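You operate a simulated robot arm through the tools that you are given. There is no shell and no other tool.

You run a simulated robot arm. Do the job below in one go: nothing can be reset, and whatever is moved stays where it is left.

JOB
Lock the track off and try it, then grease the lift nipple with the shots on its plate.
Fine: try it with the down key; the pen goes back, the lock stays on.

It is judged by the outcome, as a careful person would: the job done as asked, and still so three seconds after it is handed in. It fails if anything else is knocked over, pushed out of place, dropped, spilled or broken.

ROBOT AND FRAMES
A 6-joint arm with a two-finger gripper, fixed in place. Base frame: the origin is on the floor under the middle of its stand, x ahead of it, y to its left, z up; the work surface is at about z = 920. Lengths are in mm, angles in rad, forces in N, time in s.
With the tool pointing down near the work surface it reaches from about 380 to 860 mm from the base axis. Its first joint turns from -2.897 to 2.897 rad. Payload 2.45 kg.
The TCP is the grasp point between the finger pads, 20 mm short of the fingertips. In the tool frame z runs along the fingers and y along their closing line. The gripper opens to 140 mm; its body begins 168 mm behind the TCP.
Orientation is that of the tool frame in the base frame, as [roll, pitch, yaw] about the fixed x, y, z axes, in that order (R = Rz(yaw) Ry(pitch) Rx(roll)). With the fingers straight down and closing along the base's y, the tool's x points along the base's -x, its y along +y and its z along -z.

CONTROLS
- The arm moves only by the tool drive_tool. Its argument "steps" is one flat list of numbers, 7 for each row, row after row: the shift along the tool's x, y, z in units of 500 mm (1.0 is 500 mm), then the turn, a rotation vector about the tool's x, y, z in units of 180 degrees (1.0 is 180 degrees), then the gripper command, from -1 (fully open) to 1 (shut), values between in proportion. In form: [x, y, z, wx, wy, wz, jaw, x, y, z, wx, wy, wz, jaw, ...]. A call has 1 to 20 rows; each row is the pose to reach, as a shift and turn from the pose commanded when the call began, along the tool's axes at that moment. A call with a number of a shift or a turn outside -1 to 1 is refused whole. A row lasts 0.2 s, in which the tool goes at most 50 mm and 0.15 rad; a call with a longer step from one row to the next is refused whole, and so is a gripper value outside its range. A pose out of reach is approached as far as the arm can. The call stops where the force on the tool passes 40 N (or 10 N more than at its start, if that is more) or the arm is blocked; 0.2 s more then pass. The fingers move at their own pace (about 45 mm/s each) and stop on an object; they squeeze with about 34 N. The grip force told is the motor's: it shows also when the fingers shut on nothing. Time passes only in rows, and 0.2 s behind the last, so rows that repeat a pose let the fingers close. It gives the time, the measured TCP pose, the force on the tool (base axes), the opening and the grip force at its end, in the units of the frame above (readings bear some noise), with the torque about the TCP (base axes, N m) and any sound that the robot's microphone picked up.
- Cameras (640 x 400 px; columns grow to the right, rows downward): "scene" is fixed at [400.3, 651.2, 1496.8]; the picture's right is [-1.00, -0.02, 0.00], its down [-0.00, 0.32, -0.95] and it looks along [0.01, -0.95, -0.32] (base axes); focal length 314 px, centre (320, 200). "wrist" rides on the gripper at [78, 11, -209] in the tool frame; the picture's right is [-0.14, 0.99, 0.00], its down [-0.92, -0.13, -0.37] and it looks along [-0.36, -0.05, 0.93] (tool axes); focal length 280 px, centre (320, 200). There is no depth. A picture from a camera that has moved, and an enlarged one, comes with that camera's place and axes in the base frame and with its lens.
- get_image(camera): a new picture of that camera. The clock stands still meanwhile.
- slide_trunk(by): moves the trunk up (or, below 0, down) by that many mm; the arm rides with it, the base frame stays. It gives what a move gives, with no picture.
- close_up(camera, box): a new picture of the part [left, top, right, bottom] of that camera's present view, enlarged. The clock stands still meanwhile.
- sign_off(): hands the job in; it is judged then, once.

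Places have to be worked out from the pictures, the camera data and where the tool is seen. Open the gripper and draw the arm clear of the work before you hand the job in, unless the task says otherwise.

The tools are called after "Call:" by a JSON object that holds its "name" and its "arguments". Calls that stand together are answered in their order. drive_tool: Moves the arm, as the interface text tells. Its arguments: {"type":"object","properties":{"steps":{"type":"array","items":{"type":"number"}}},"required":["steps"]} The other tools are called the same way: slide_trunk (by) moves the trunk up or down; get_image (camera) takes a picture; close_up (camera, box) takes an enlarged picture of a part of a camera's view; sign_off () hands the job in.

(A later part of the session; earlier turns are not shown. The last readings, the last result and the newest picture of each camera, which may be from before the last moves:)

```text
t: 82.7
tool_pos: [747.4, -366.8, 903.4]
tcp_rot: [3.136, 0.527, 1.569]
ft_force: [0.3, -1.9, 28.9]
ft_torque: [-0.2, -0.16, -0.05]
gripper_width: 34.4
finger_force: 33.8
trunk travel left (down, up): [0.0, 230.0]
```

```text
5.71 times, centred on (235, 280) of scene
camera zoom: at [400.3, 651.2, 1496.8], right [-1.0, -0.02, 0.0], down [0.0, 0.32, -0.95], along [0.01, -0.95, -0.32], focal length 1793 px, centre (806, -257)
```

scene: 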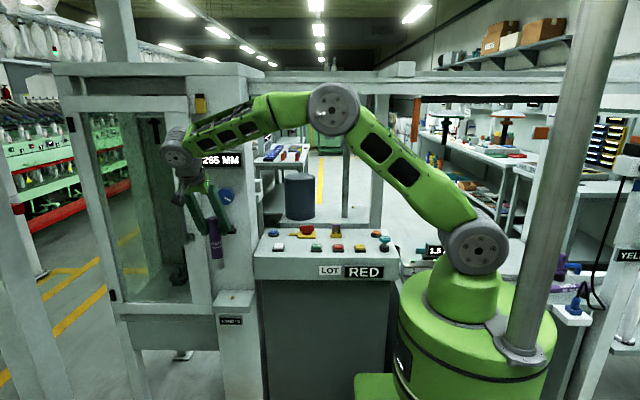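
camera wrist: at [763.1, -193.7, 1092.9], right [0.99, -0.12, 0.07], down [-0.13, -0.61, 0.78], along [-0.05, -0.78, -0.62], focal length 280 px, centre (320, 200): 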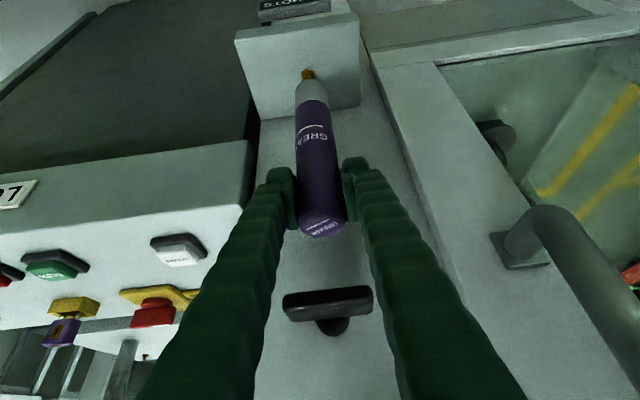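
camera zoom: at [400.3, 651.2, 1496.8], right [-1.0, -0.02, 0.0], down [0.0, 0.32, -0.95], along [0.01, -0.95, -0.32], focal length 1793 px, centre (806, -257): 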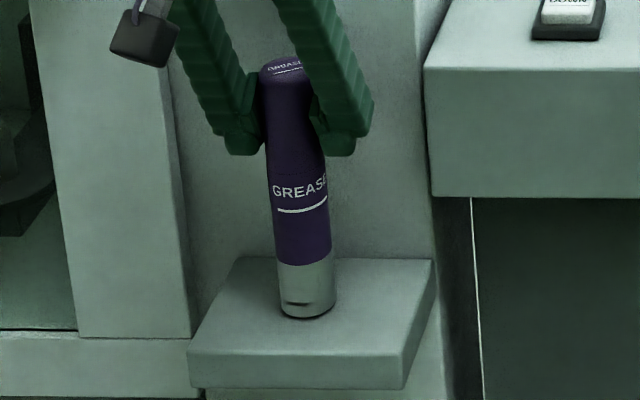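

The pen slid about 2.5 mm in the fingers at ~29 N, and no shot sound came on the push. I back off about 12 mm and listen, then reconsider.

Call:
{"name": "drive_tool", "arguments": {"steps": [-0.002, 0, -0.0035, 0, 0, 0, 1, -0.005, 0, -0.0087, 0, 0, 0, 1, -0.012, 0, -0.0208, 0, 0, 0, 1]}}

Call:
{"name": "close_up", "arguments": {"camera": "wrist", "box": [240, 30, 400, 240]}}

Call:
{"name": "close_up", "arguments": {"camera": "scene", "box": [210, 245, 260, 315]}}

```text
t: 83.5
tool_pos: [745.6, -366.4, 911.0]
tcp_rot: [-3.139, 0.524, 1.571]
ft_force: [1.1, 0.0, -1.0]
ft_torque: [0.05, 0.03, -0.06]
gripper_width: 34.6
finger_force: 33.7
trunk travel left (down, up): [0.0, 230.0]
```

```text
1.90 times, centred on (320, 135) of wrist
camera zoom: at [757.4, -194.6, 1054.6], right [0.99, -0.12, 0.07], down [-0.13, -0.61, 0.78], along [-0.05, -0.78, -0.62], focal length 534 px, centre (320, 324)
```

zoom: 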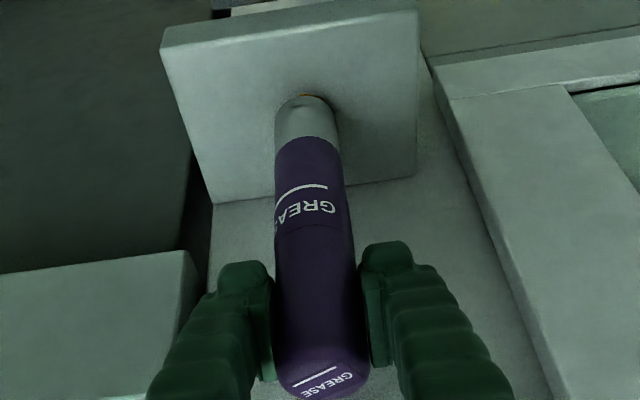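

```text
5.71 times, centred on (235, 280) of scene
camera zoom: at [400.3, 651.2, 1496.8], right [-1.0, -0.02, 0.0], down [0.0, 0.32, -0.95], along [0.01, -0.95, -0.32], focal length 1793 px, centre (806, -257)
```

zoom: 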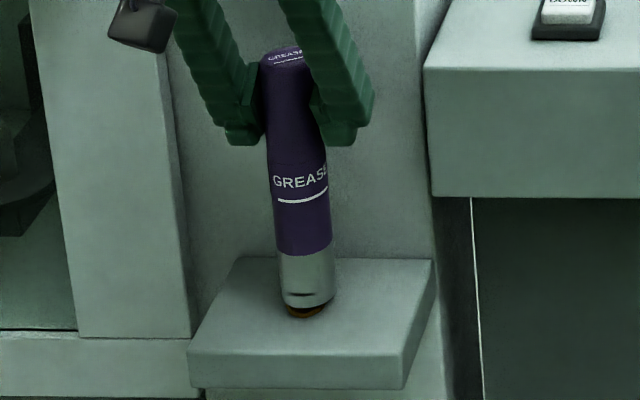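

No sound on release either. I raise the pen and draw it back from the shelf, to inspect the nipple for any sign of grease and re-measure the alignment.

Call:
{"name": "drive_tool", "arguments": {"steps": [-0.02, 0, -0.0346, 0, 0, 0, 1, -0.04, 0, -0.0693, 0, 0, 0, 1, 0.0293, 0, -0.1093, 0, 0, 0, 1, 0.0986, 0, -0.1493, 0, 0, 0, 1, 0.0986, 0, -0.1493, 0, 0, 0, 1]}}

Call:
{"name": "get_image", "arguments": {"camera": "wrist"}}

Call:
{"name": "close_up", "arguments": {"camera": "scene", "box": [210, 270, 260, 320]}}

```text
t: 84.7
tool_pos: [746.7, -284.4, 953.6]
tcp_rot: [3.141, 0.525, 1.569]
ft_force: [-0.1, 0.2, -1.5]
ft_torque: [-0.03, 0.0, 0.03]
gripper_width: 34.4
finger_force: 34.0
trunk travel left (down, up): [0.0, 230.0]
```

```text
taken
camera wrist: at [757.8, -113.0, 1095.9], right [0.99, -0.12, 0.07], down [-0.13, -0.61, 0.78], along [-0.05, -0.78, -0.62], focal length 280 px, centre (320, 200)
```

wrist: 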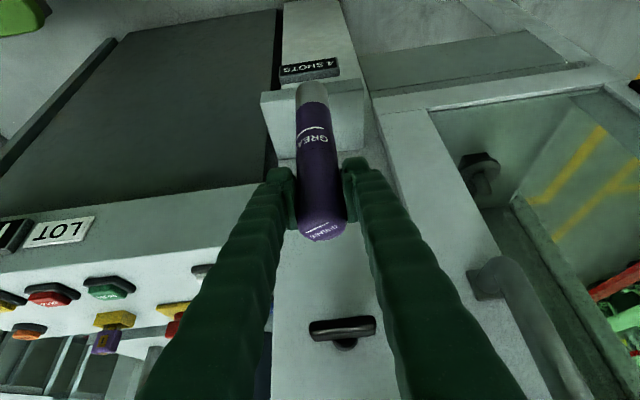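

```text
8.00 times, centred on (235, 295) of scene
camera zoom: at [400.3, 651.2, 1496.8], right [-1.0, -0.02, 0.0], down [0.0, 0.32, -0.95], along [0.01, -0.95, -0.32], focal length 2510 px, centre (1000, -560)
```

zoom: 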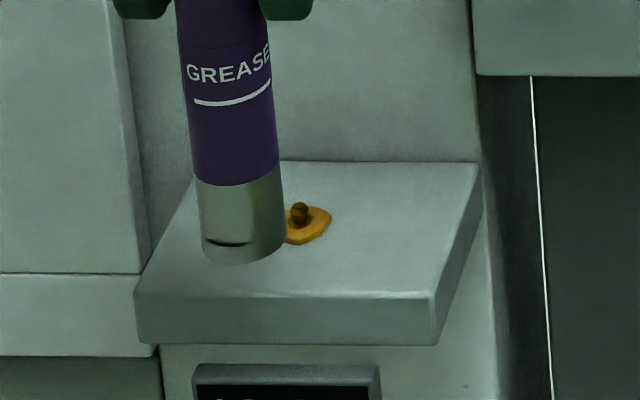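

There is now a grease bead around the nipple, so that press did deliver, just silently. I move the pen aside to see the bead fully, so that its growth can confirm each shot.

Call:
{"name": "drive_tool", "arguments": {"steps": [-0.035, 0, -0.06, 0, 0, 0, 1, -0.07, 0, -0.1212, 0, 0, 0, 1, -0.07, 0, -0.1212, 0, 0, 0, 1]}}

Call:
{"name": "close_up", "arguments": {"camera": "scene", "box": [215, 280, 255, 305]}}

Call:
{"name": "close_up", "arguments": {"camera": "wrist", "box": [240, 20, 380, 130]}}

```text
t: 85.5
tool_pos: [746.0, -285.1, 1022.3]
tcp_rot: [3.141, 0.523, 1.571]
ft_force: [-0.5, 0.7, -1.8]
ft_torque: [-0.03, -0.01, 0.03]
gripper_width: 34.7
finger_force: 34.0
trunk travel left (down, up): [0.0, 230.0]
```

```text
16.00 times, centred on (235, 292) of scene
camera zoom: at [400.3, 651.2, 1496.8], right [-1.0, -0.02, 0.0], down [0.0, 0.32, -0.95], along [0.01, -0.95, -0.32], focal length 5020 px, centre (1680, -1280)
```

zoom: 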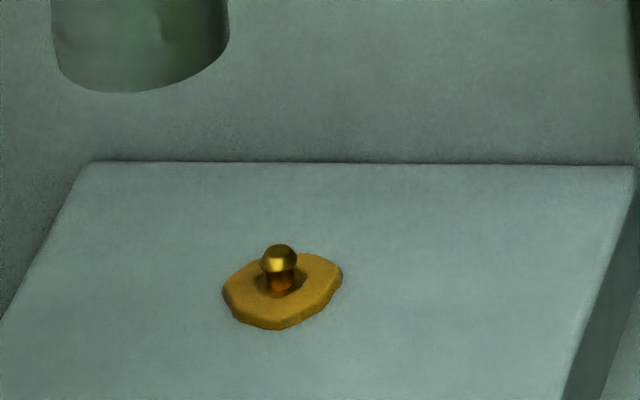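

```text
3.64 times, centred on (310, 75) of wrist
camera zoom: at [757.1, -113.2, 1165.4], right [0.99, -0.12, 0.07], down [-0.13, -0.61, 0.78], along [-0.05, -0.78, -0.62], focal length 1020 px, centre (356, 654)
```

zoom: 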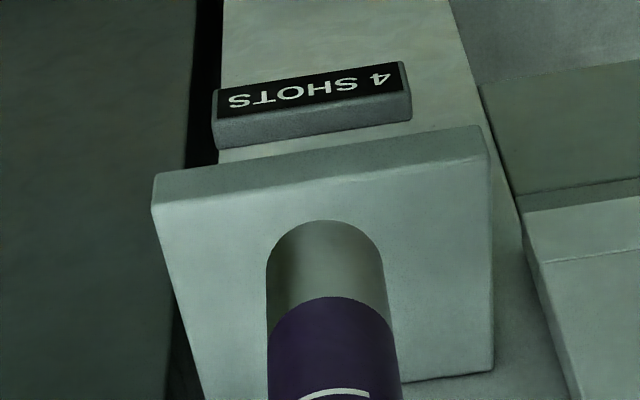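

The bead is about 29 mm across after this first press. I go back over the nipple by the exact reverse path for the second shot, stopping just above contact.

Call:
{"name": "drive_tool", "arguments": {"steps": [0.035, 0, 0.0606, 0, 0, 0, 1, 0.07, 0, 0.1212, 0, 0, 0, 1, 0.0007, 0, 0.1612, 0, 0, 0, 1, -0.0686, 0, 0.2012, 0, 0, 0, 1, -0.0486, 0, 0.2358, 0, 0, 0, 1, -0.0286, 0, 0.2705, 0, 0, 0, 1, -0.0286, 0, 0.2705, 0, 0, 0, 1]}}

Call:
{"name": "close_up", "arguments": {"camera": "scene", "box": [210, 270, 260, 320]}}

```text
t: 87.1
tool_pos: [747.3, -366.6, 912.6]
tcp_rot: [-3.139, 0.523, 1.572]
ft_force: [0.6, 0.1, -2.7]
ft_torque: [0.01, 0.02, 0.0]
gripper_width: 34.3
finger_force: 33.6
trunk travel left (down, up): [0.0, 230.0]
```

```text
8.00 times, centred on (235, 295) of scene
camera zoom: at [400.3, 651.2, 1496.8], right [-1.0, -0.02, 0.0], down [0.0, 0.32, -0.95], along [0.01, -0.95, -0.32], focal length 2510 px, centre (1000, -560)
```

zoom: 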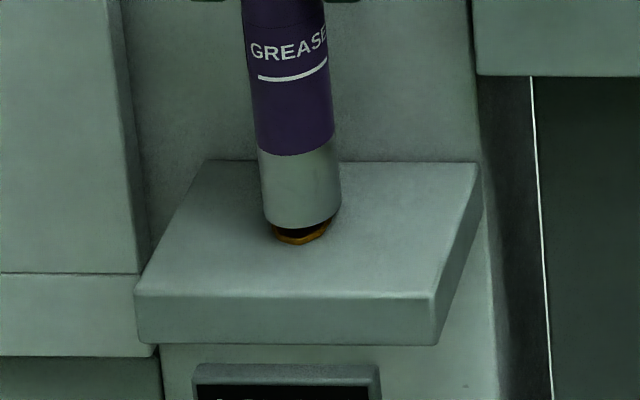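

I press down about 10 mm, to roughly 20 N for the second shot.

Call:
{"name": "drive_tool", "arguments": {"steps": [0.006, 0, 0.0104, 0, 0, 0, 1, 0.0103, 0, 0.01784, 0, 0, 0, 1]}}

```text
t: 87.7
tool_pos: [746.7, -367.3, 902.0]
tcp_rot: [3.14, 0.526, 1.569]
ft_force: [-0.7, 2.9, 5.5]
ft_torque: [0.26, 0.13, 0.0]
gripper_width: 34.6
finger_force: 34.0
trunk travel left (down, up): [0.0, 230.0]
```

Contact at about 7 N. I press 2 mm further, to match the first press.

Call:
{"name": "drive_tool", "arguments": {"steps": [0.002, 0, 0.00346, 0, 0, 0, 1]}}

```text
t: 88.1
tool_pos: [747.9, -367.3, 904.7]
tcp_rot: [3.139, 0.525, 1.569]
ft_force: [-0.8, 4.0, 14.8]
ft_torque: [0.57, 0.05, 0.0]
gripper_width: 34.7
finger_force: 33.6
trunk travel left (down, up): [0.0, 230.0]
```

About 17 N of push. I retract along the same path to see whether the bead grew.

Call:
{"name": "drive_tool", "arguments": {"steps": [-0.0123, 0, -0.0213, 0, 0, 0, 1, -0.0323, 0, -0.056, 0, 0, 0, 1, -0.0523, 0, -0.0906, 0, 0, 0, 1, 0.017, 0, -0.1306, 0, 0, 0, 1, 0.0863, 0, -0.1706, 0, 0, 0, 1, 0.0513, 0, -0.2312, 0, 0, 0, 1, 0.0163, 0, -0.2918, 0, 0, 0, 1, 0.0163, 0, -0.2918, 0, 0, 0, 1]}}

Call:
{"name": "close_up", "arguments": {"camera": "scene", "box": [215, 280, 255, 305]}}

Call:
{"name": "close_up", "arguments": {"camera": "wrist", "box": [240, 30, 400, 240]}}

```text
t: 89.9
tool_pos: [748.0, -288.0, 1024.1]
tcp_rot: [3.141, 0.526, 1.573]
ft_force: [-0.6, -0.1, -1.9]
ft_torque: [-0.04, 0.0, -0.01]
gripper_width: 34.6
finger_force: 33.9
trunk travel left (down, up): [0.0, 230.0]
```

```text
16.00 times, centred on (235, 292) of scene
camera zoom: at [400.3, 651.2, 1496.8], right [-1.0, -0.02, 0.0], down [0.0, 0.32, -0.95], along [0.01, -0.95, -0.32], focal length 5020 px, centre (1680, -1280)
```

zoom: 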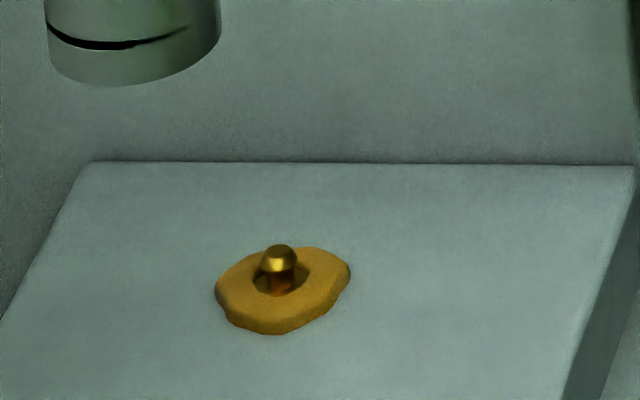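

```text
1.90 times, centred on (320, 135) of wrist
camera zoom: at [759.4, -114.5, 1166.1], right [0.99, -0.12, 0.07], down [-0.13, -0.61, 0.78], along [-0.05, -0.78, -0.62], focal length 534 px, centre (320, 324)
```

zoom: 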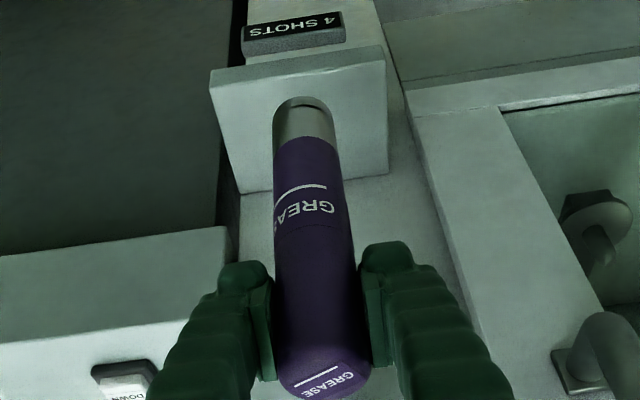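

The bead grew from about 29 to 32 mm. A dark groove shows on the nozzle now that was absent before the press, so I zoom closely on the pen to understand how it counts a shot.

Call:
{"name": "close_up", "arguments": {"camera": "scene", "box": [205, 225, 245, 290]}}

Call:
{"name": "close_up", "arguments": {"camera": "wrist", "box": [285, 55, 345, 115]}}

Call:
{"name": "close_up", "arguments": {"camera": "scene", "box": [225, 284, 245, 304]}}

```text
6.15 times, centred on (225, 258) of scene
camera zoom: at [400.3, 651.2, 1496.8], right [-1.0, -0.02, 0.0], down [0.0, 0.32, -0.95], along [0.01, -0.95, -0.32], focal length 1931 px, centre (905, -154)
```

zoom: 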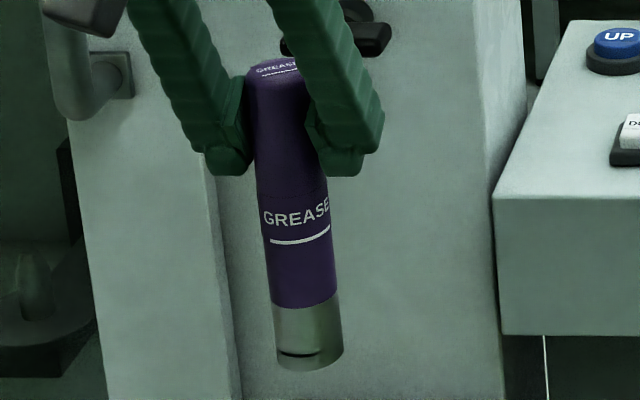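

```text
6.67 times, centred on (315, 85) of wrist
camera zoom: at [759.4, -114.5, 1166.1], right [0.99, -0.12, 0.07], down [-0.13, -0.61, 0.78], along [-0.05, -0.78, -0.62], focal length 1869 px, centre (353, 967)
```

zoom: 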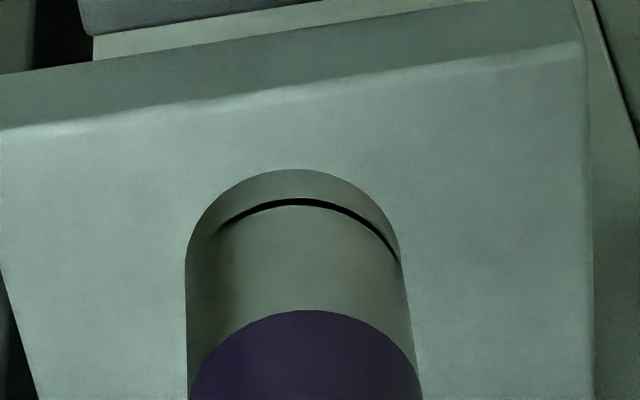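

```text
16.00 times, centred on (235, 294) of scene
camera zoom: at [400.3, 651.2, 1496.8], right [-1.0, -0.02, 0.0], down [0.0, 0.32, -0.95], along [0.01, -0.95, -0.32], focal length 5020 px, centre (1680, -1304)
```

zoom: 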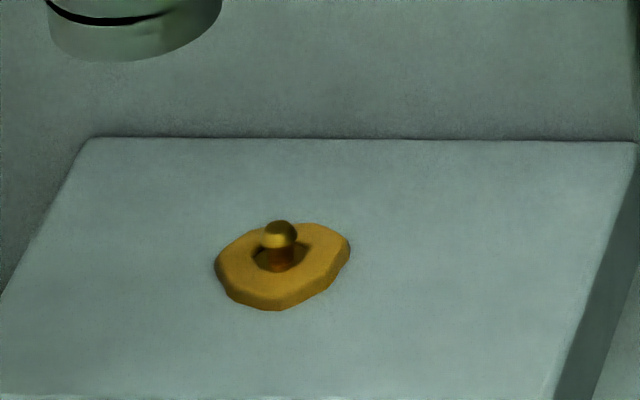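

I want to be sure of the count before pressing again. I sidestep about 60 mm, so the wrist camera can see the bead past the pen and measure it precisely.

Call:
{"name": "drive_tool", "arguments": {"steps": [-0.006, -0.058, 0.0497, 0, 0, 0, 1, -0.012, -0.116, 0.0993, 0, 0, 0, 1, -0.012, -0.116, 0.0993, 0, 0, 0, 1]}}

Call:
{"name": "get_image", "arguments": {"camera": "wrist"}}

Call:
{"name": "close_up", "arguments": {"camera": "wrist", "box": [330, 50, 380, 90]}}

```text
t: 90.7
tool_pos: [690.4, -317.2, 983.9]
tcp_rot: [-3.141, 0.523, 1.572]
ft_force: [0.1, 0.0, -2.3]
ft_torque: [0.01, 0.02, 0.0]
gripper_width: 34.6
finger_force: 34.3
trunk travel left (down, up): [0.0, 230.0]
```

```text
taken
camera wrist: at [701.7, -144.8, 1125.4], right [0.99, -0.12, 0.07], down [-0.13, -0.61, 0.78], along [-0.05, -0.78, -0.62], focal length 280 px, centre (320, 200)
```

wrist: 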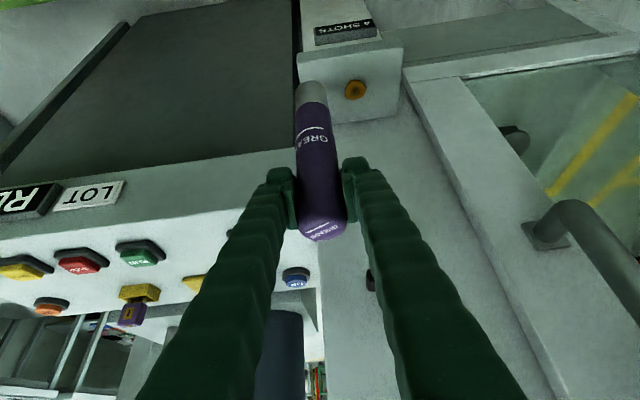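

```text
10.00 times, centred on (355, 70) of wrist
camera zoom: at [701.7, -144.8, 1125.4], right [0.99, -0.12, 0.07], down [-0.13, -0.61, 0.78], along [-0.05, -0.78, -0.62], focal length 2804 px, centre (-30, 1500)
```

zoom: 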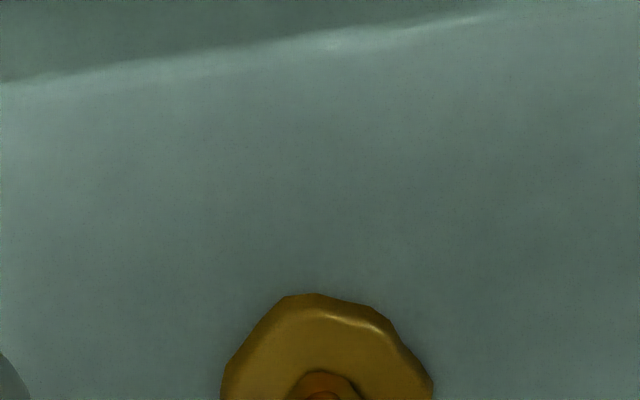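

Call:
{"name": "close_up", "arguments": {"camera": "wrist", "box": [331, 71, 379, 109]}}

```text
10.53 times, centred on (355, 90) of wrist
camera zoom: at [701.7, -144.8, 1125.4], right [0.99, -0.12, 0.07], down [-0.13, -0.61, 0.78], along [-0.05, -0.78, -0.62], focal length 2952 px, centre (-48, 1358)
```

zoom: 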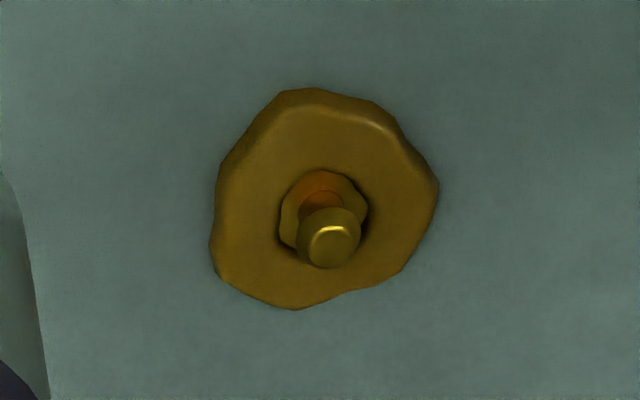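

The ring-shaped bead is clear and the nipple is confirmed at about (751.7,-367.5), right under the pen's line. I return over it for the third shot.

Call:
{"name": "drive_tool", "arguments": {"steps": [-0.0283, 0.058, 0.051, 0, 0, 0, 1, -0.0566, 0.116, 0.102, 0, 0, 0, 1, -0.0366, 0.116, 0.1366, 0, 0, 0, 1, -0.0166, 0.116, 0.1713, 0, 0, 0, 1, -0.0166, 0.116, 0.1713, 0, 0, 0, 1]}}

Call:
{"name": "close_up", "arguments": {"camera": "scene", "box": [210, 270, 260, 320]}}

```text
t: 91.9
tool_pos: [748.2, -367.4, 914.7]
tcp_rot: [-3.14, 0.523, 1.569]
ft_force: [-0.8, -0.3, -2.4]
ft_torque: [0.02, 0.01, 0.02]
gripper_width: 34.4
finger_force: 34.1
trunk travel left (down, up): [0.0, 230.0]
```

```text
8.00 times, centred on (235, 295) of scene
camera zoom: at [400.3, 651.2, 1496.8], right [-1.0, -0.02, 0.0], down [0.0, 0.32, -0.95], along [0.01, -0.95, -0.32], focal length 2510 px, centre (1000, -560)
```

zoom: 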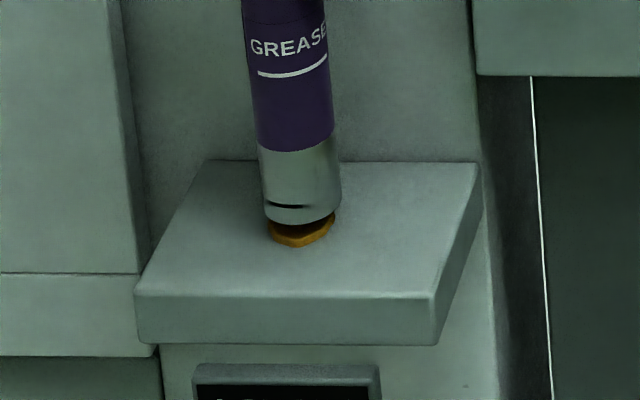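

Aligned. Third shot: one decisive press, about 12.5 mm down, and I read the force at the bottom.

Call:
{"name": "drive_tool", "arguments": {"steps": [0.007, 0, 0.01212, 0, 0, 0, 1, 0.0125, 0, 0.02165, 0, 0, 0, 1]}}

```text
t: 92.5
tool_pos: [748.4, -367.1, 903.7]
tcp_rot: [3.141, 0.526, 1.569]
ft_force: [-2.9, 1.5, 11.0]
ft_torque: [0.26, 0.33, 0.02]
gripper_width: 34.4
finger_force: 34.6
trunk travel left (down, up): [0.0, 230.0]
```

13 N of push so far; I add 1.5 mm to be sure the shot is made, and then lift.

Call:
{"name": "drive_tool", "arguments": {"steps": [0.0015, 0, 0.0026, 0, 0, 0, 1]}}

Call:
{"name": "drive_tool", "arguments": {"steps": [-0.014, 0, -0.02425, 0, 0, 0, 1, -0.034, 0, -0.0589, 0, 0, 0, 1, -0.054, 0, -0.0935, 0, 0, 0, 1, -0.0257, -0.058, -0.1445, 0, 0, 0, 1, 0.0026, -0.116, -0.1955, 0, 0, 0, 1, 0.0026, -0.116, -0.1955, 0, 0, 0, 1]}}

Call:
{"name": "close_up", "arguments": {"camera": "wrist", "box": [331, 71, 379, 109]}}

Call:
{"name": "close_up", "arguments": {"camera": "scene", "box": [215, 280, 255, 305]}}

```text
t: 92.9
tool_pos: [747.8, -367.0, 904.5]
tcp_rot: [3.137, 0.526, 1.57]
ft_force: [-2.2, 0.1, 21.9]
ft_torque: [0.08, 0.28, 0.01]
gripper_width: 34.6
finger_force: 34.6
trunk travel left (down, up): [0.0, 230.0]
```

```text
t: 94.3
tool_pos: [687.4, -316.5, 984.8]
tcp_rot: [3.141, 0.523, 1.57]
ft_force: [-0.4, -0.2, -1.5]
ft_torque: [0.0, -0.01, -0.02]
gripper_width: 34.7
finger_force: 33.6
trunk travel left (down, up): [0.0, 230.0]
```

```text
10.53 times, centred on (355, 90) of wrist
camera zoom: at [700.1, -145.8, 1125.8], right [0.99, -0.12, 0.07], down [-0.13, -0.61, 0.78], along [-0.05, -0.78, -0.62], focal length 2952 px, centre (-48, 1358)
```

zoom: 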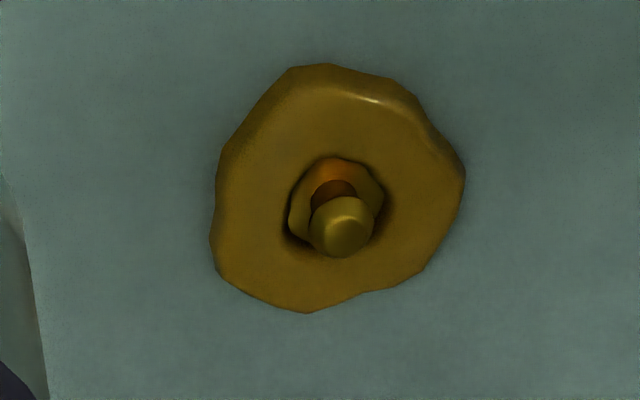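

```text
16.00 times, centred on (235, 292) of scene
camera zoom: at [400.3, 651.2, 1496.8], right [-1.0, -0.02, 0.0], down [0.0, 0.32, -0.95], along [0.01, -0.95, -0.32], focal length 5020 px, centre (1680, -1280)
```

zoom: 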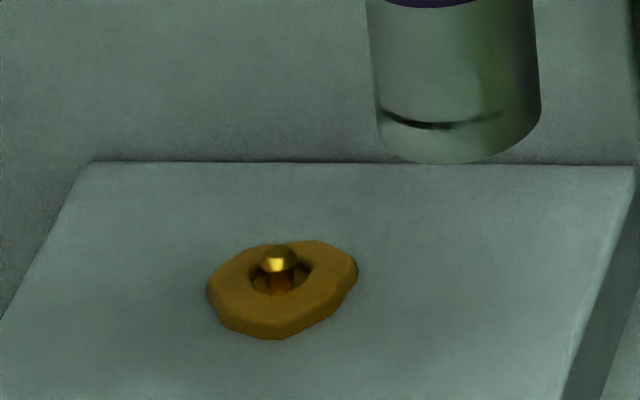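

The bead grew again by about the same step (29 → 32 → 36 mm), one equal step per press, so I count three shots. I return for the fourth and last.

Call:
{"name": "drive_tool", "arguments": {"steps": [-0.0283, 0.058, 0.051, 0, 0, 0, 1, -0.0566, 0.116, 0.102, 0, 0, 0, 1, -0.0366, 0.116, 0.1366, 0, 0, 0, 1, -0.0166, 0.116, 0.1713, 0, 0, 0, 1, -0.0166, 0.116, 0.1713, 0, 0, 0, 1]}}

Call:
{"name": "close_up", "arguments": {"camera": "scene", "box": [210, 270, 260, 320]}}

```text
t: 95.5
tool_pos: [749.0, -367.0, 913.4]
tcp_rot: [3.14, 0.524, 1.569]
ft_force: [0.4, -0.2, -2.5]
ft_torque: [-0.03, 0.05, -0.03]
gripper_width: 34.6
finger_force: 33.5
trunk travel left (down, up): [0.0, 230.0]
```

```text
8.00 times, centred on (235, 295) of scene
camera zoom: at [400.3, 651.2, 1496.8], right [-1.0, -0.02, 0.0], down [0.0, 0.32, -0.95], along [0.01, -0.95, -0.32], focal length 2510 px, centre (1000, -560)
```

zoom: 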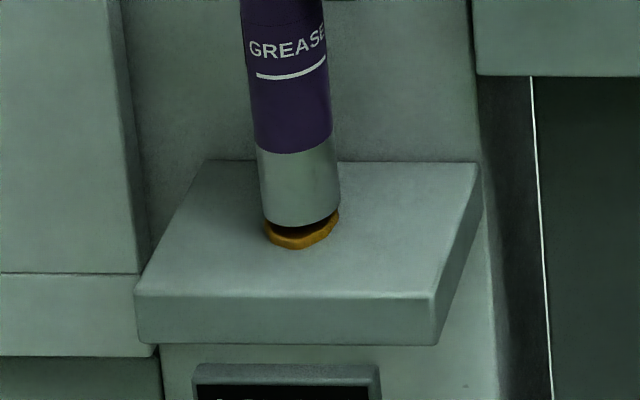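

Aligned as before. Fourth shot: the same press depth as the third in one stroke (14 mm), then I read the force.

Call:
{"name": "drive_tool", "arguments": {"steps": [0.007, 0, 0.01212, 0, 0, 0, 1, 0.014, 0, 0.02425, 0, 0, 0, 1]}}

```text
t: 96.1
tool_pos: [748.3, -367.1, 903.5]
tcp_rot: [3.136, 0.528, 1.567]
ft_force: [-4.0, 3.1, 20.4]
ft_torque: [0.52, 0.38, -0.03]
gripper_width: 34.6
finger_force: 33.9
trunk travel left (down, up): [0.0, 230.0]
```

About 22 N of push, like the earlier presses. I lift off and look at the bead.

Call:
{"name": "drive_tool", "arguments": {"steps": [-0.014, 0, -0.02425, 0, 0, 0, 1, -0.034, 0, -0.0589, 0, 0, 0, 1, -0.054, 0, -0.0935, 0, 0, 0, 1, -0.0257, -0.058, -0.1445, 0, 0, 0, 1, 0.0026, -0.116, -0.1955, 0, 0, 0, 1, 0.0026, -0.116, -0.1955, 0, 0, 0, 1]}}

Call:
{"name": "close_up", "arguments": {"camera": "wrist", "box": [331, 71, 379, 109]}}

Call:
{"name": "close_up", "arguments": {"camera": "scene", "box": [215, 280, 255, 305]}}

```text
t: 97.5
tool_pos: [690.3, -317.9, 984.6]
tcp_rot: [3.141, 0.523, 1.57]
ft_force: [-0.7, 0.4, -2.7]
ft_torque: [-0.02, -0.03, -0.01]
gripper_width: 34.6
finger_force: 34.2
trunk travel left (down, up): [0.0, 230.0]
```

```text
10.53 times, centred on (355, 90) of wrist
camera zoom: at [701.3, -145.9, 1126.4], right [0.99, -0.12, 0.07], down [-0.13, -0.61, 0.78], along [-0.05, -0.78, -0.62], focal length 2952 px, centre (-48, 1358)
```

zoom: 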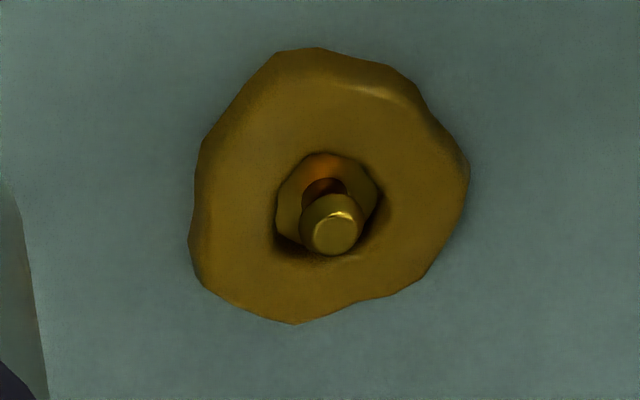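

```text
16.00 times, centred on (235, 292) of scene
camera zoom: at [400.3, 651.2, 1496.8], right [-1.0, -0.02, 0.0], down [0.0, 0.32, -0.95], along [0.01, -0.95, -0.32], focal length 5020 px, centre (1680, -1280)
```

zoom: 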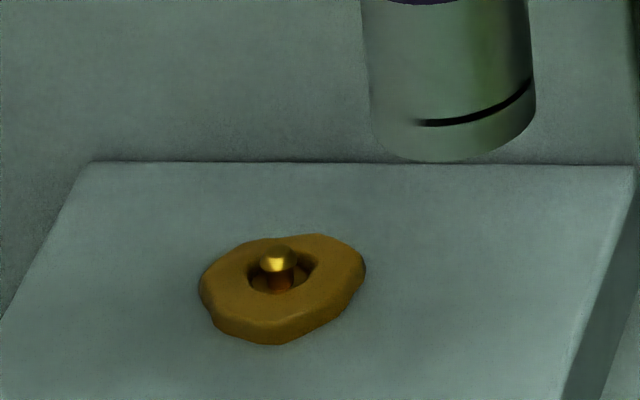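

Four presses, with the bead grown in four even steps to about 40 mm. The greasing is done, and I leave the nipple alone now. I carry the pen back by the reverse route: out and up first, then over the panel.

Call:
{"name": "drive_tool", "arguments": {"steps": [-0.0076, 0, -0.0865, 0, 0, 0, 1, -0.0152, 0, -0.173, 0, 0, 0, 1, -0.0228, 0, -0.2594, 0, 0, 0, 1, -0.0436, -0.065, -0.2954, 0, 0, 0, 1, -0.0643, -0.13, -0.3313, 0, 0, 0, 1, -0.0851, -0.195, -0.3673, 0, 0, 0, 1, -0.1058, -0.26, -0.4032, 0, 0, 0, 1, -0.1866, -0.26, -0.3565, 0, 0, 0, 1, -0.2675, -0.26, -0.3099, 0, 0, 0, 1, -0.3483, -0.26, -0.2632, 0, 0, 0, 1]}}

Call:
{"name": "get_image", "arguments": {"camera": "scene"}}

```text
t: 99.7
tool_pos: [559.2, -402.5, 1186.9]
tcp_rot: [3.141, 0.525, 1.57]
ft_force: [0.1, -0.1, -2.4]
ft_torque: [-0.03, -0.01, 0.04]
gripper_width: 34.6
finger_force: 33.7
trunk travel left (down, up): [0.0, 230.0]
```

```text
taken
```

scene: 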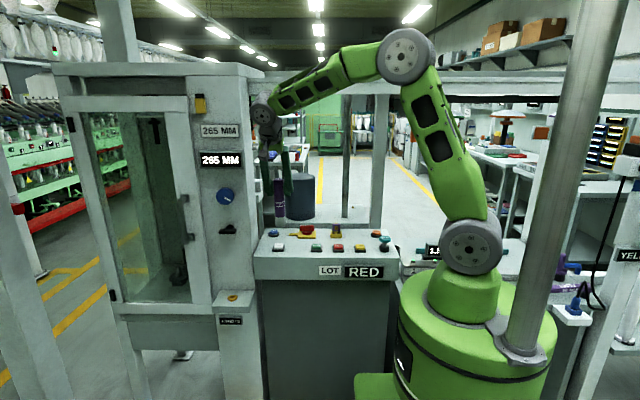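

At the mid-way point, all well. Now I go back over the panel to about (300,-558,1183), turning the tool back 30° about the vertical.

Call:
{"name": "drive_tool", "arguments": {"steps": [-0.038, -0.074, 0.0233, 0.0119, 0, 0.0206, 1, -0.0761, -0.148, 0.0466, 0.0238, 0, 0.0412, 1, -0.1141, -0.222, 0.0699, 0.0357, 0, 0.0618, 1, -0.1521, -0.296, 0.0931, 0.0476, 0, 0.0825, 1, -0.1901, -0.37, 0.1164, 0.0595, 0, 0.1031, 1, -0.2282, -0.444, 0.1397, 0.0714, 0, 0.1237, 1, -0.2662, -0.518, 0.163, 0.0833, 0, 0.1443, 1, -0.2662, -0.518, 0.163, 0.0833, 0, 0.1443, 1]}}

Call:
{"name": "get_image", "arguments": {"camera": "wrist"}}

```text
t: 101.5
tool_pos: [298.7, -556.3, 1179.1]
tcp_rot: [-3.141, 0.525, 1.045]
ft_force: [0.5, -0.1, -2.1]
ft_torque: [-0.03, 0.0, -0.01]
gripper_width: 34.4
finger_force: 33.8
trunk travel left (down, up): [0.0, 230.0]
```

```text
taken
camera wrist: at [394.5, -414.1, 1320.8], right [0.8, -0.6, 0.07], down [-0.42, -0.47, 0.78], along [-0.43, -0.65, -0.62], focal length 280 px, centre (320, 200)
```

wrist: 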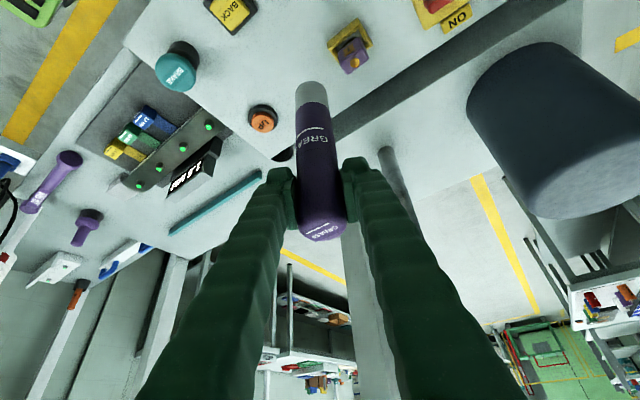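

Now back along the earlier path to (140,-763) and down to z≈1010, with the pen still clear of the rear base and panel edge.

Call:
{"name": "drive_tool", "arguments": {"steps": [-0.0665, -0.0113, 0.0573, 0, 0, 0, 1, -0.1331, -0.0225, 0.1145, 0, 0, 0, 1, -0.1996, -0.0338, 0.1718, 0, 0, 0, 1, -0.2661, -0.0451, 0.2291, 0, 0, 0, 1, -0.3327, -0.0563, 0.2863, 0, 0, 0, 1, -0.3992, -0.0676, 0.3436, 0, 0, 0, 1, -0.3592, -0.0676, 0.4129, 0, 0, 0, 1, -0.3192, -0.0676, 0.4821, 0, 0, 0, 1, -0.2792, -0.0676, 0.5514, 0, 0, 0, 1, -0.2792, -0.0676, 0.5514, 0, 0, 0, 1]}}

Call:
{"name": "get_image", "arguments": {"camera": "wrist"}}

Call:
{"name": "close_up", "arguments": {"camera": "scene", "box": [340, 160, 460, 280]}}

```text
t: 103.7
tool_pos: [141.9, -767.3, 1010.3]
tcp_rot: [-3.142, 0.525, 1.046]
ft_force: [0.0, -0.1, -2.1]
ft_torque: [0.03, 0.02, -0.02]
gripper_width: 34.7
finger_force: 34.2
trunk travel left (down, up): [0.0, 230.0]
```

```text
taken
camera wrist: at [237.5, -623.6, 1152.8], right [0.8, -0.6, 0.07], down [-0.42, -0.47, 0.78], along [-0.43, -0.65, -0.62], focal length 280 px, centre (320, 200)
```

wrist: 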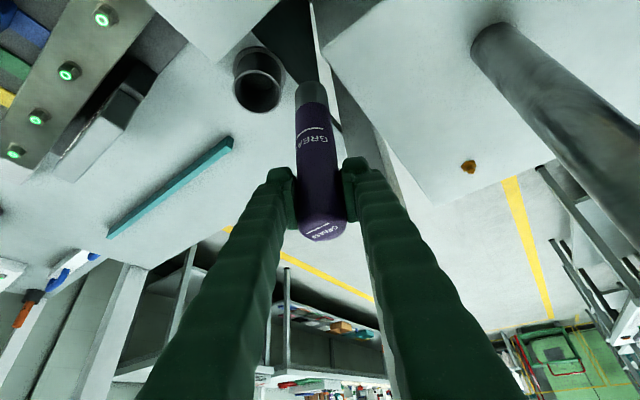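

```text
3.33 times, centred on (400, 220) of scene
camera zoom: at [400.3, 651.2, 1496.8], right [-1.0, -0.02, 0.0], down [0.0, 0.32, -0.95], along [0.01, -0.95, -0.32], focal length 1046 px, centre (53, 133)
```

zoom: 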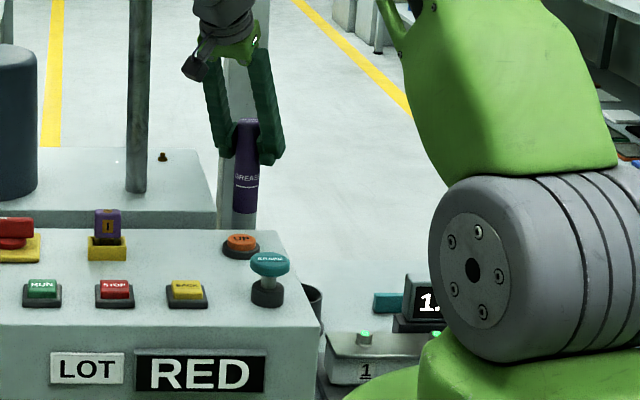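

The cup is in full view, its rim centre at about (55,-762,769). I move the pen over it, ending at z≈966 with the nozzle about 48 mm above the rim.

Call:
{"name": "drive_tool", "arguments": {"steps": [-0.0085, -0.0515, 0.0387, 0, 0, 0, 1, -0.0169, -0.1031, 0.0775, 0, 0, 0, 1, -0.0254, -0.1546, 0.1162, 0, 0, 0, 1, -0.0254, -0.1546, 0.1162, 0, 0, 0, 1]}}

Call:
{"name": "get_image", "arguments": {"camera": "wrist"}}

Call:
{"name": "close_up", "arguments": {"camera": "wrist", "box": [250, 0, 370, 110]}}

Call:
{"name": "close_up", "arguments": {"camera": "scene", "box": [370, 190, 450, 290]}}

```text
t: 104.7
tool_pos: [55.4, -760.7, 967.5]
tcp_rot: [3.141, 0.524, 1.048]
ft_force: [-0.5, 0.0, -2.5]
ft_torque: [0.01, -0.02, 0.04]
gripper_width: 34.8
finger_force: 33.9
trunk travel left (down, up): [0.0, 230.0]
```

```text
taken
camera wrist: at [150.5, -617.1, 1109.0], right [0.8, -0.6, 0.07], down [-0.42, -0.47, 0.78], along [-0.43, -0.65, -0.62], focal length 280 px, centre (320, 200)
```

wrist: 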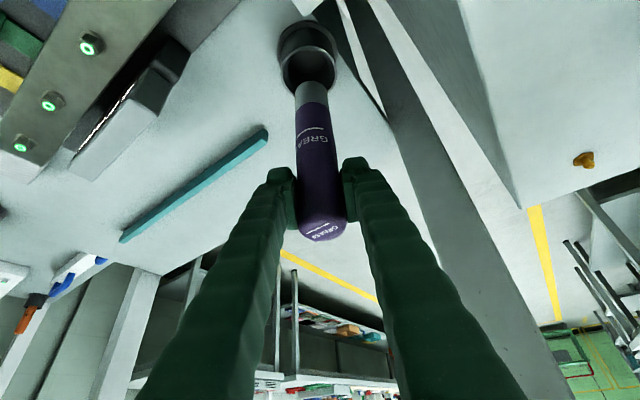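

```text
3.64 times, centred on (310, 55) of wrist
camera zoom: at [150.5, -617.1, 1109.0], right [0.8, -0.6, 0.07], down [-0.42, -0.47, 0.78], along [-0.43, -0.65, -0.62], focal length 1020 px, centre (356, 727)
```

zoom: 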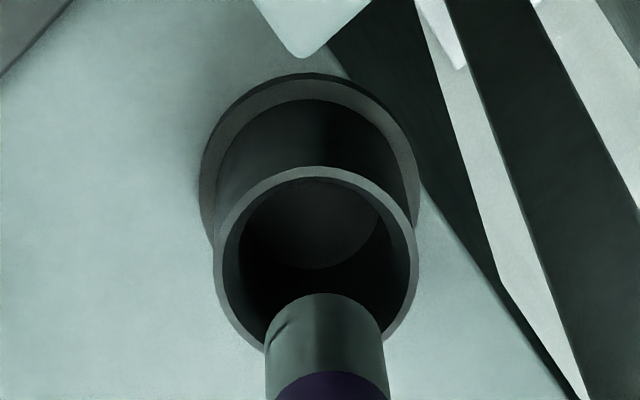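

```text
4.00 times, centred on (410, 240) of scene
camera zoom: at [400.3, 651.2, 1496.8], right [-1.0, -0.02, 0.0], down [0.0, 0.32, -0.95], along [0.01, -0.95, -0.32], focal length 1255 px, centre (-40, 40)
```

zoom: 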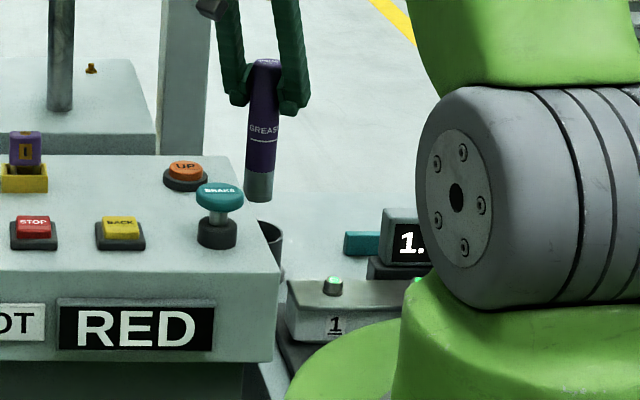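

The nozzle is about 5 mm off the cup's centre, well within its mouth. I correct that and lower about 90 mm into the cup.

Call:
{"name": "drive_tool", "arguments": {"steps": [-0.0082, -0.0026, 0.0048, 0, 0, 0, 1, 0.0118, -0.0026, 0.0394, 0, 0, 0, 1, 0.0368, -0.0026, 0.0827, 0, 0, 0, 1, 0.0618, -0.0026, 0.126, 0, 0, 0, 1, 0.0818, -0.0026, 0.1607, 0, 0, 0, 1, 0.0818, -0.0026, 0.1607, 0, 0, 0, 1]}}

Call:
{"name": "get_image", "arguments": {"camera": "wrist"}}

Call:
{"name": "close_up", "arguments": {"camera": "scene", "box": [370, 190, 450, 290]}}

```text
t: 106.1
tool_pos: [51.6, -764.2, 877.6]
tcp_rot: [-3.141, 0.523, 1.046]
ft_force: [-0.1, 0.6, -2.2]
ft_torque: [-0.01, 0.01, -0.01]
gripper_width: 34.6
finger_force: 34.2
trunk travel left (down, up): [0.0, 230.0]
```

```text
taken
camera wrist: at [147.8, -621.1, 1019.3], right [0.8, -0.6, 0.07], down [-0.42, -0.47, 0.78], along [-0.43, -0.65, -0.62], focal length 280 px, centre (320, 200)
```

wrist: 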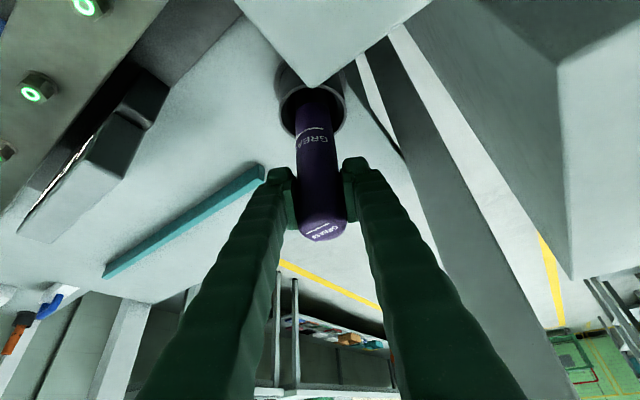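

```text
4.00 times, centred on (410, 240) of scene
camera zoom: at [400.3, 651.2, 1496.8], right [-1.0, -0.02, 0.0], down [0.0, 0.32, -0.95], along [0.01, -0.95, -0.32], focal length 1255 px, centre (-40, 40)
```

zoom: 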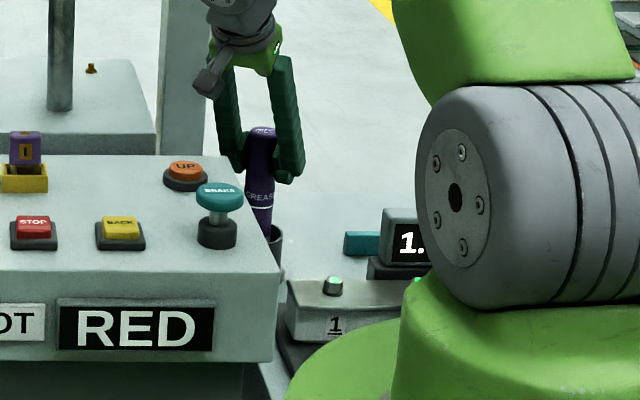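

The pen is inside the cup. I lower in small steps until it touches the bottom.

Call:
{"name": "drive_tool", "arguments": {"steps": [0.004, 0, 0.00693, 0, 0, 0, 1, 0.008, 0, 0.01386, 0, 0, 0, 1, 0.012, 0, 0.02078, 0, 0, 0, 1]}}

```text
t: 106.9
tool_pos: [50.6, -766.1, 865.9]
tcp_rot: [3.139, 0.524, 1.049]
ft_force: [1.0, 0.2, -2.1]
ft_torque: [0.01, -0.01, 0.03]
gripper_width: 34.5
finger_force: 34.0
trunk travel left (down, up): [0.0, 230.0]
```

Call:
{"name": "drive_tool", "arguments": {"steps": [0.0015, 0, 0.0026, 0, 0, 0, 1, 0.003, 0, 0.0052, 0, 0, 0, 1]}}

```text
t: 107.5
tool_pos: [51.2, -763.6, 863.5]
tcp_rot: [3.139, 0.526, 1.046]
ft_force: [0.2, 3.5, 6.7]
ft_torque: [0.53, -0.09, 0.0]
gripper_width: 34.2
finger_force: 34.0
trunk travel left (down, up): [0.0, 230.0]
```

The pen touches the cup bottom (light force). I relax 1 mm, then open the fingers gently.

Call:
{"name": "drive_tool", "arguments": {"steps": [-0.0008, 0, -0.0014, 0, 0, 0, 1, -0.0008, 0, -0.0014, 0, 0, 0, 0.45, -0.0008, 0, -0.0014, 0, 0, 0, 0.3, -0.0008, 0, -0.0014, 0, 0, 0, 0.086, -0.0008, 0, -0.0014, 0, 0, 0, 0.086, -0.0008, 0, -0.0014, 0, 0, 0, 0.086]}}

Call:
{"name": "get_image", "arguments": {"camera": "wrist"}}

Call:
{"name": "close_up", "arguments": {"camera": "scene", "box": [370, 190, 450, 290]}}

```text
t: 108.9
tool_pos: [52.4, -765.3, 863.8]
tcp_rot: [3.14, 0.524, 1.048]
ft_force: [0.4, -0.7, 0.3]
ft_torque: [0.0, -0.01, 0.01]
gripper_width: 64.3
finger_force: 0.0
trunk travel left (down, up): [0.0, 230.0]
```

```text
taken
camera wrist: at [147.2, -621.3, 1005.7], right [0.8, -0.6, 0.07], down [-0.42, -0.47, 0.78], along [-0.43, -0.65, -0.62], focal length 280 px, centre (320, 200)
```

wrist: 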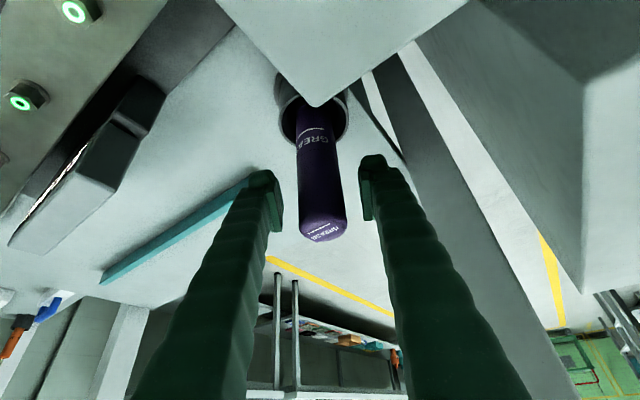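

```text
4.00 times, centred on (410, 240) of scene
camera zoom: at [400.3, 651.2, 1496.8], right [-1.0, -0.02, 0.0], down [0.0, 0.32, -0.95], along [0.01, -0.95, -0.32], focal length 1255 px, centre (-40, 40)
```

zoom: 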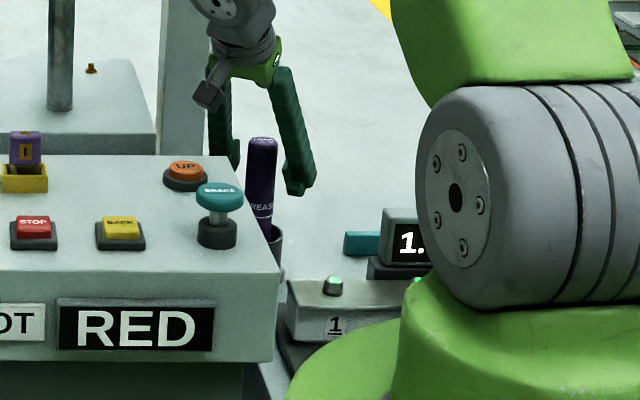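

The pen stands free in its cup. I back the gripper out along its own axis, the reverse of the approach.

Call:
{"name": "drive_tool", "arguments": {"steps": [0, 0, -0.05, 0, 0, 0, 0.086, 0, 0, -0.11, 0, 0, 0, 0.086, 0, 0, -0.18, 0, 0, 0, 0.086, 0, 0, -0.25, 0, 0, 0, 0.086, 0, 0, -0.25, 0, 0, 0, 0.086]}}

Call:
{"name": "get_image", "arguments": {"camera": "wrist"}}

Call:
{"name": "close_up", "arguments": {"camera": "scene", "box": [370, 190, 450, 290]}}

```text
t: 110.1
tool_pos: [83.9, -708.9, 972.9]
tcp_rot: [3.14, 0.523, 1.047]
ft_force: [0.8, 0.0, 0.2]
ft_torque: [-0.02, -0.01, -0.01]
gripper_width: 64.0
finger_force: 0.0
trunk travel left (down, up): [0.0, 230.0]
```

```text
taken
camera wrist: at [179.8, -566.4, 1114.7], right [0.8, -0.6, 0.07], down [-0.42, -0.47, 0.78], along [-0.43, -0.65, -0.62], focal length 280 px, centre (320, 200)
```

wrist: 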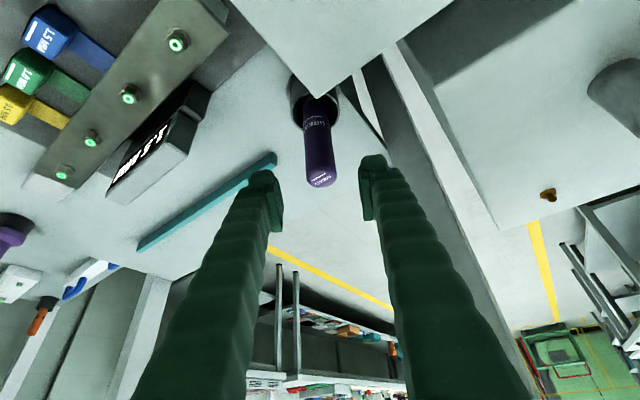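

```text
4.00 times, centred on (410, 240) of scene
camera zoom: at [400.3, 651.2, 1496.8], right [-1.0, -0.02, 0.0], down [0.0, 0.32, -0.95], along [0.01, -0.95, -0.32], focal length 1255 px, centre (-40, 40)
```

zoom: 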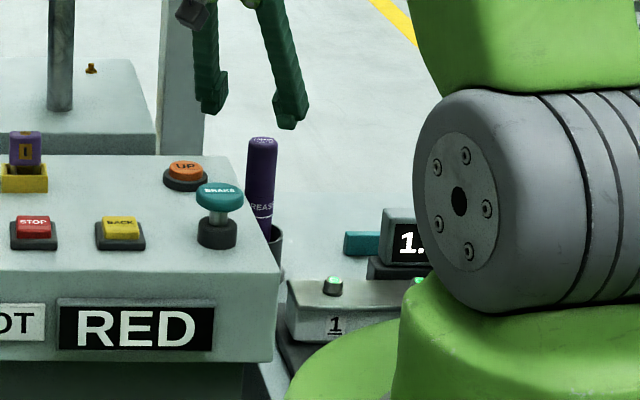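

The pen is back as it was. I draw the arm clear, up over the panel's middle, opening the gripper fully.

Call:
{"name": "drive_tool", "arguments": {"steps": [0.0437, 0.016, -0.0747, 0, 0, 0, 0.086, 0.0874, 0.0319, -0.1494, 0, 0, 0, 0.086, 0.1311, 0.0479, -0.2241, 0, 0, 0, 0.086, 0.1747, 0.0639, -0.2989, 0, 0, 0, 0.086, 0.2184, 0.0799, -0.3736, 0, 0, 0, -0.4, 0.2621, 0.0958, -0.4483, 0, 0, 0, -1, 0.3058, 0.1118, -0.523, 0, 0, 0, -1, 0.3058, 0.1118, -0.523, 0, 0, 0, -1, 0.3058, 0.1118, -0.523, 0, 0, 0, -1]}}

Call:
{"name": "get_image", "arguments": {"camera": "scene"}}

Call:
{"name": "get_image", "arguments": {"camera": "wrist"}}

Call:
{"name": "close_up", "arguments": {"camera": "scene", "box": [300, 200, 360, 240]}}

Call:
{"name": "close_up", "arguments": {"camera": "scene", "box": [180, 80, 400, 300]}}

```text
t: 112.1
tool_pos: [263.5, -510.1, 1121.6]
tcp_rot: [3.14, 0.522, 1.046]
ft_force: [-0.4, -0.8, 0.4]
ft_torque: [0.04, 0.02, -0.01]
gripper_width: 140.1
finger_force: 0.1
trunk travel left (down, up): [0.0, 230.0]
```

```text
taken
```

scene: 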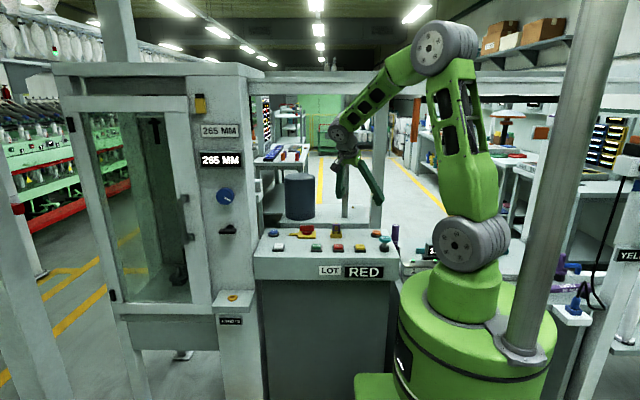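

```text
taken
camera wrist: at [360.1, -366.1, 1264.2], right [0.8, -0.6, 0.07], down [-0.42, -0.47, 0.78], along [-0.43, -0.65, -0.62], focal length 280 px, centre (320, 200)
```

wrist: 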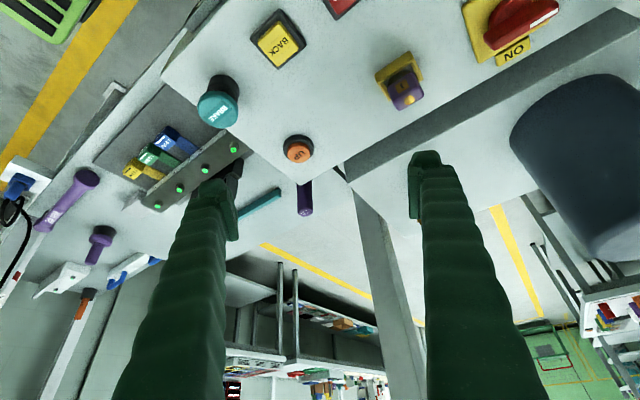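

```text
10.00 times, centred on (330, 220) of scene
camera zoom: at [400.3, 651.2, 1496.8], right [-1.0, -0.02, 0.0], down [0.0, 0.32, -0.95], along [0.01, -0.95, -0.32], focal length 3137 px, centre (220, 0)
```

zoom: 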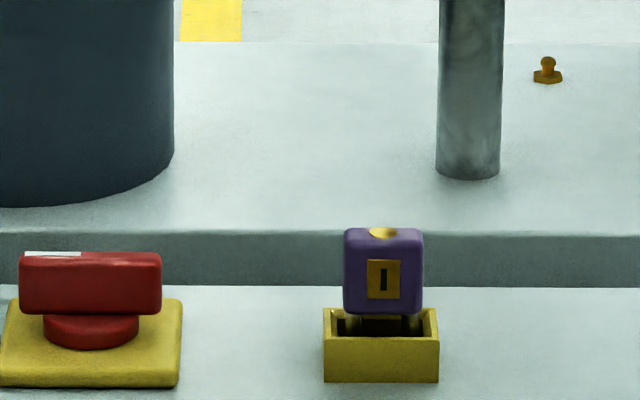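

```text
1.82 times, centred on (290, 190) of scene
camera zoom: at [400.3, 651.2, 1496.8], right [-1.0, -0.02, 0.0], down [0.0, 0.32, -0.95], along [0.01, -0.95, -0.32], focal length 570 px, centre (374, 218)
```

zoom: 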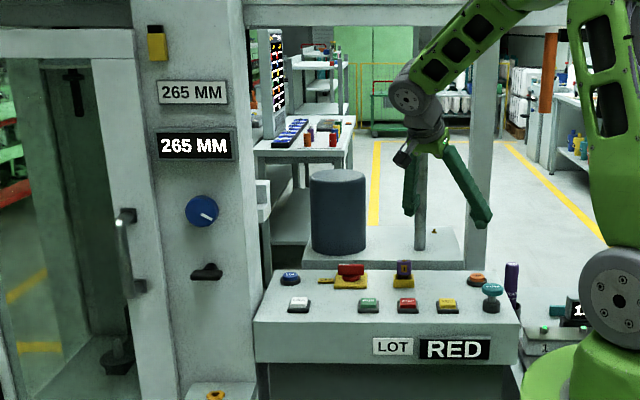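

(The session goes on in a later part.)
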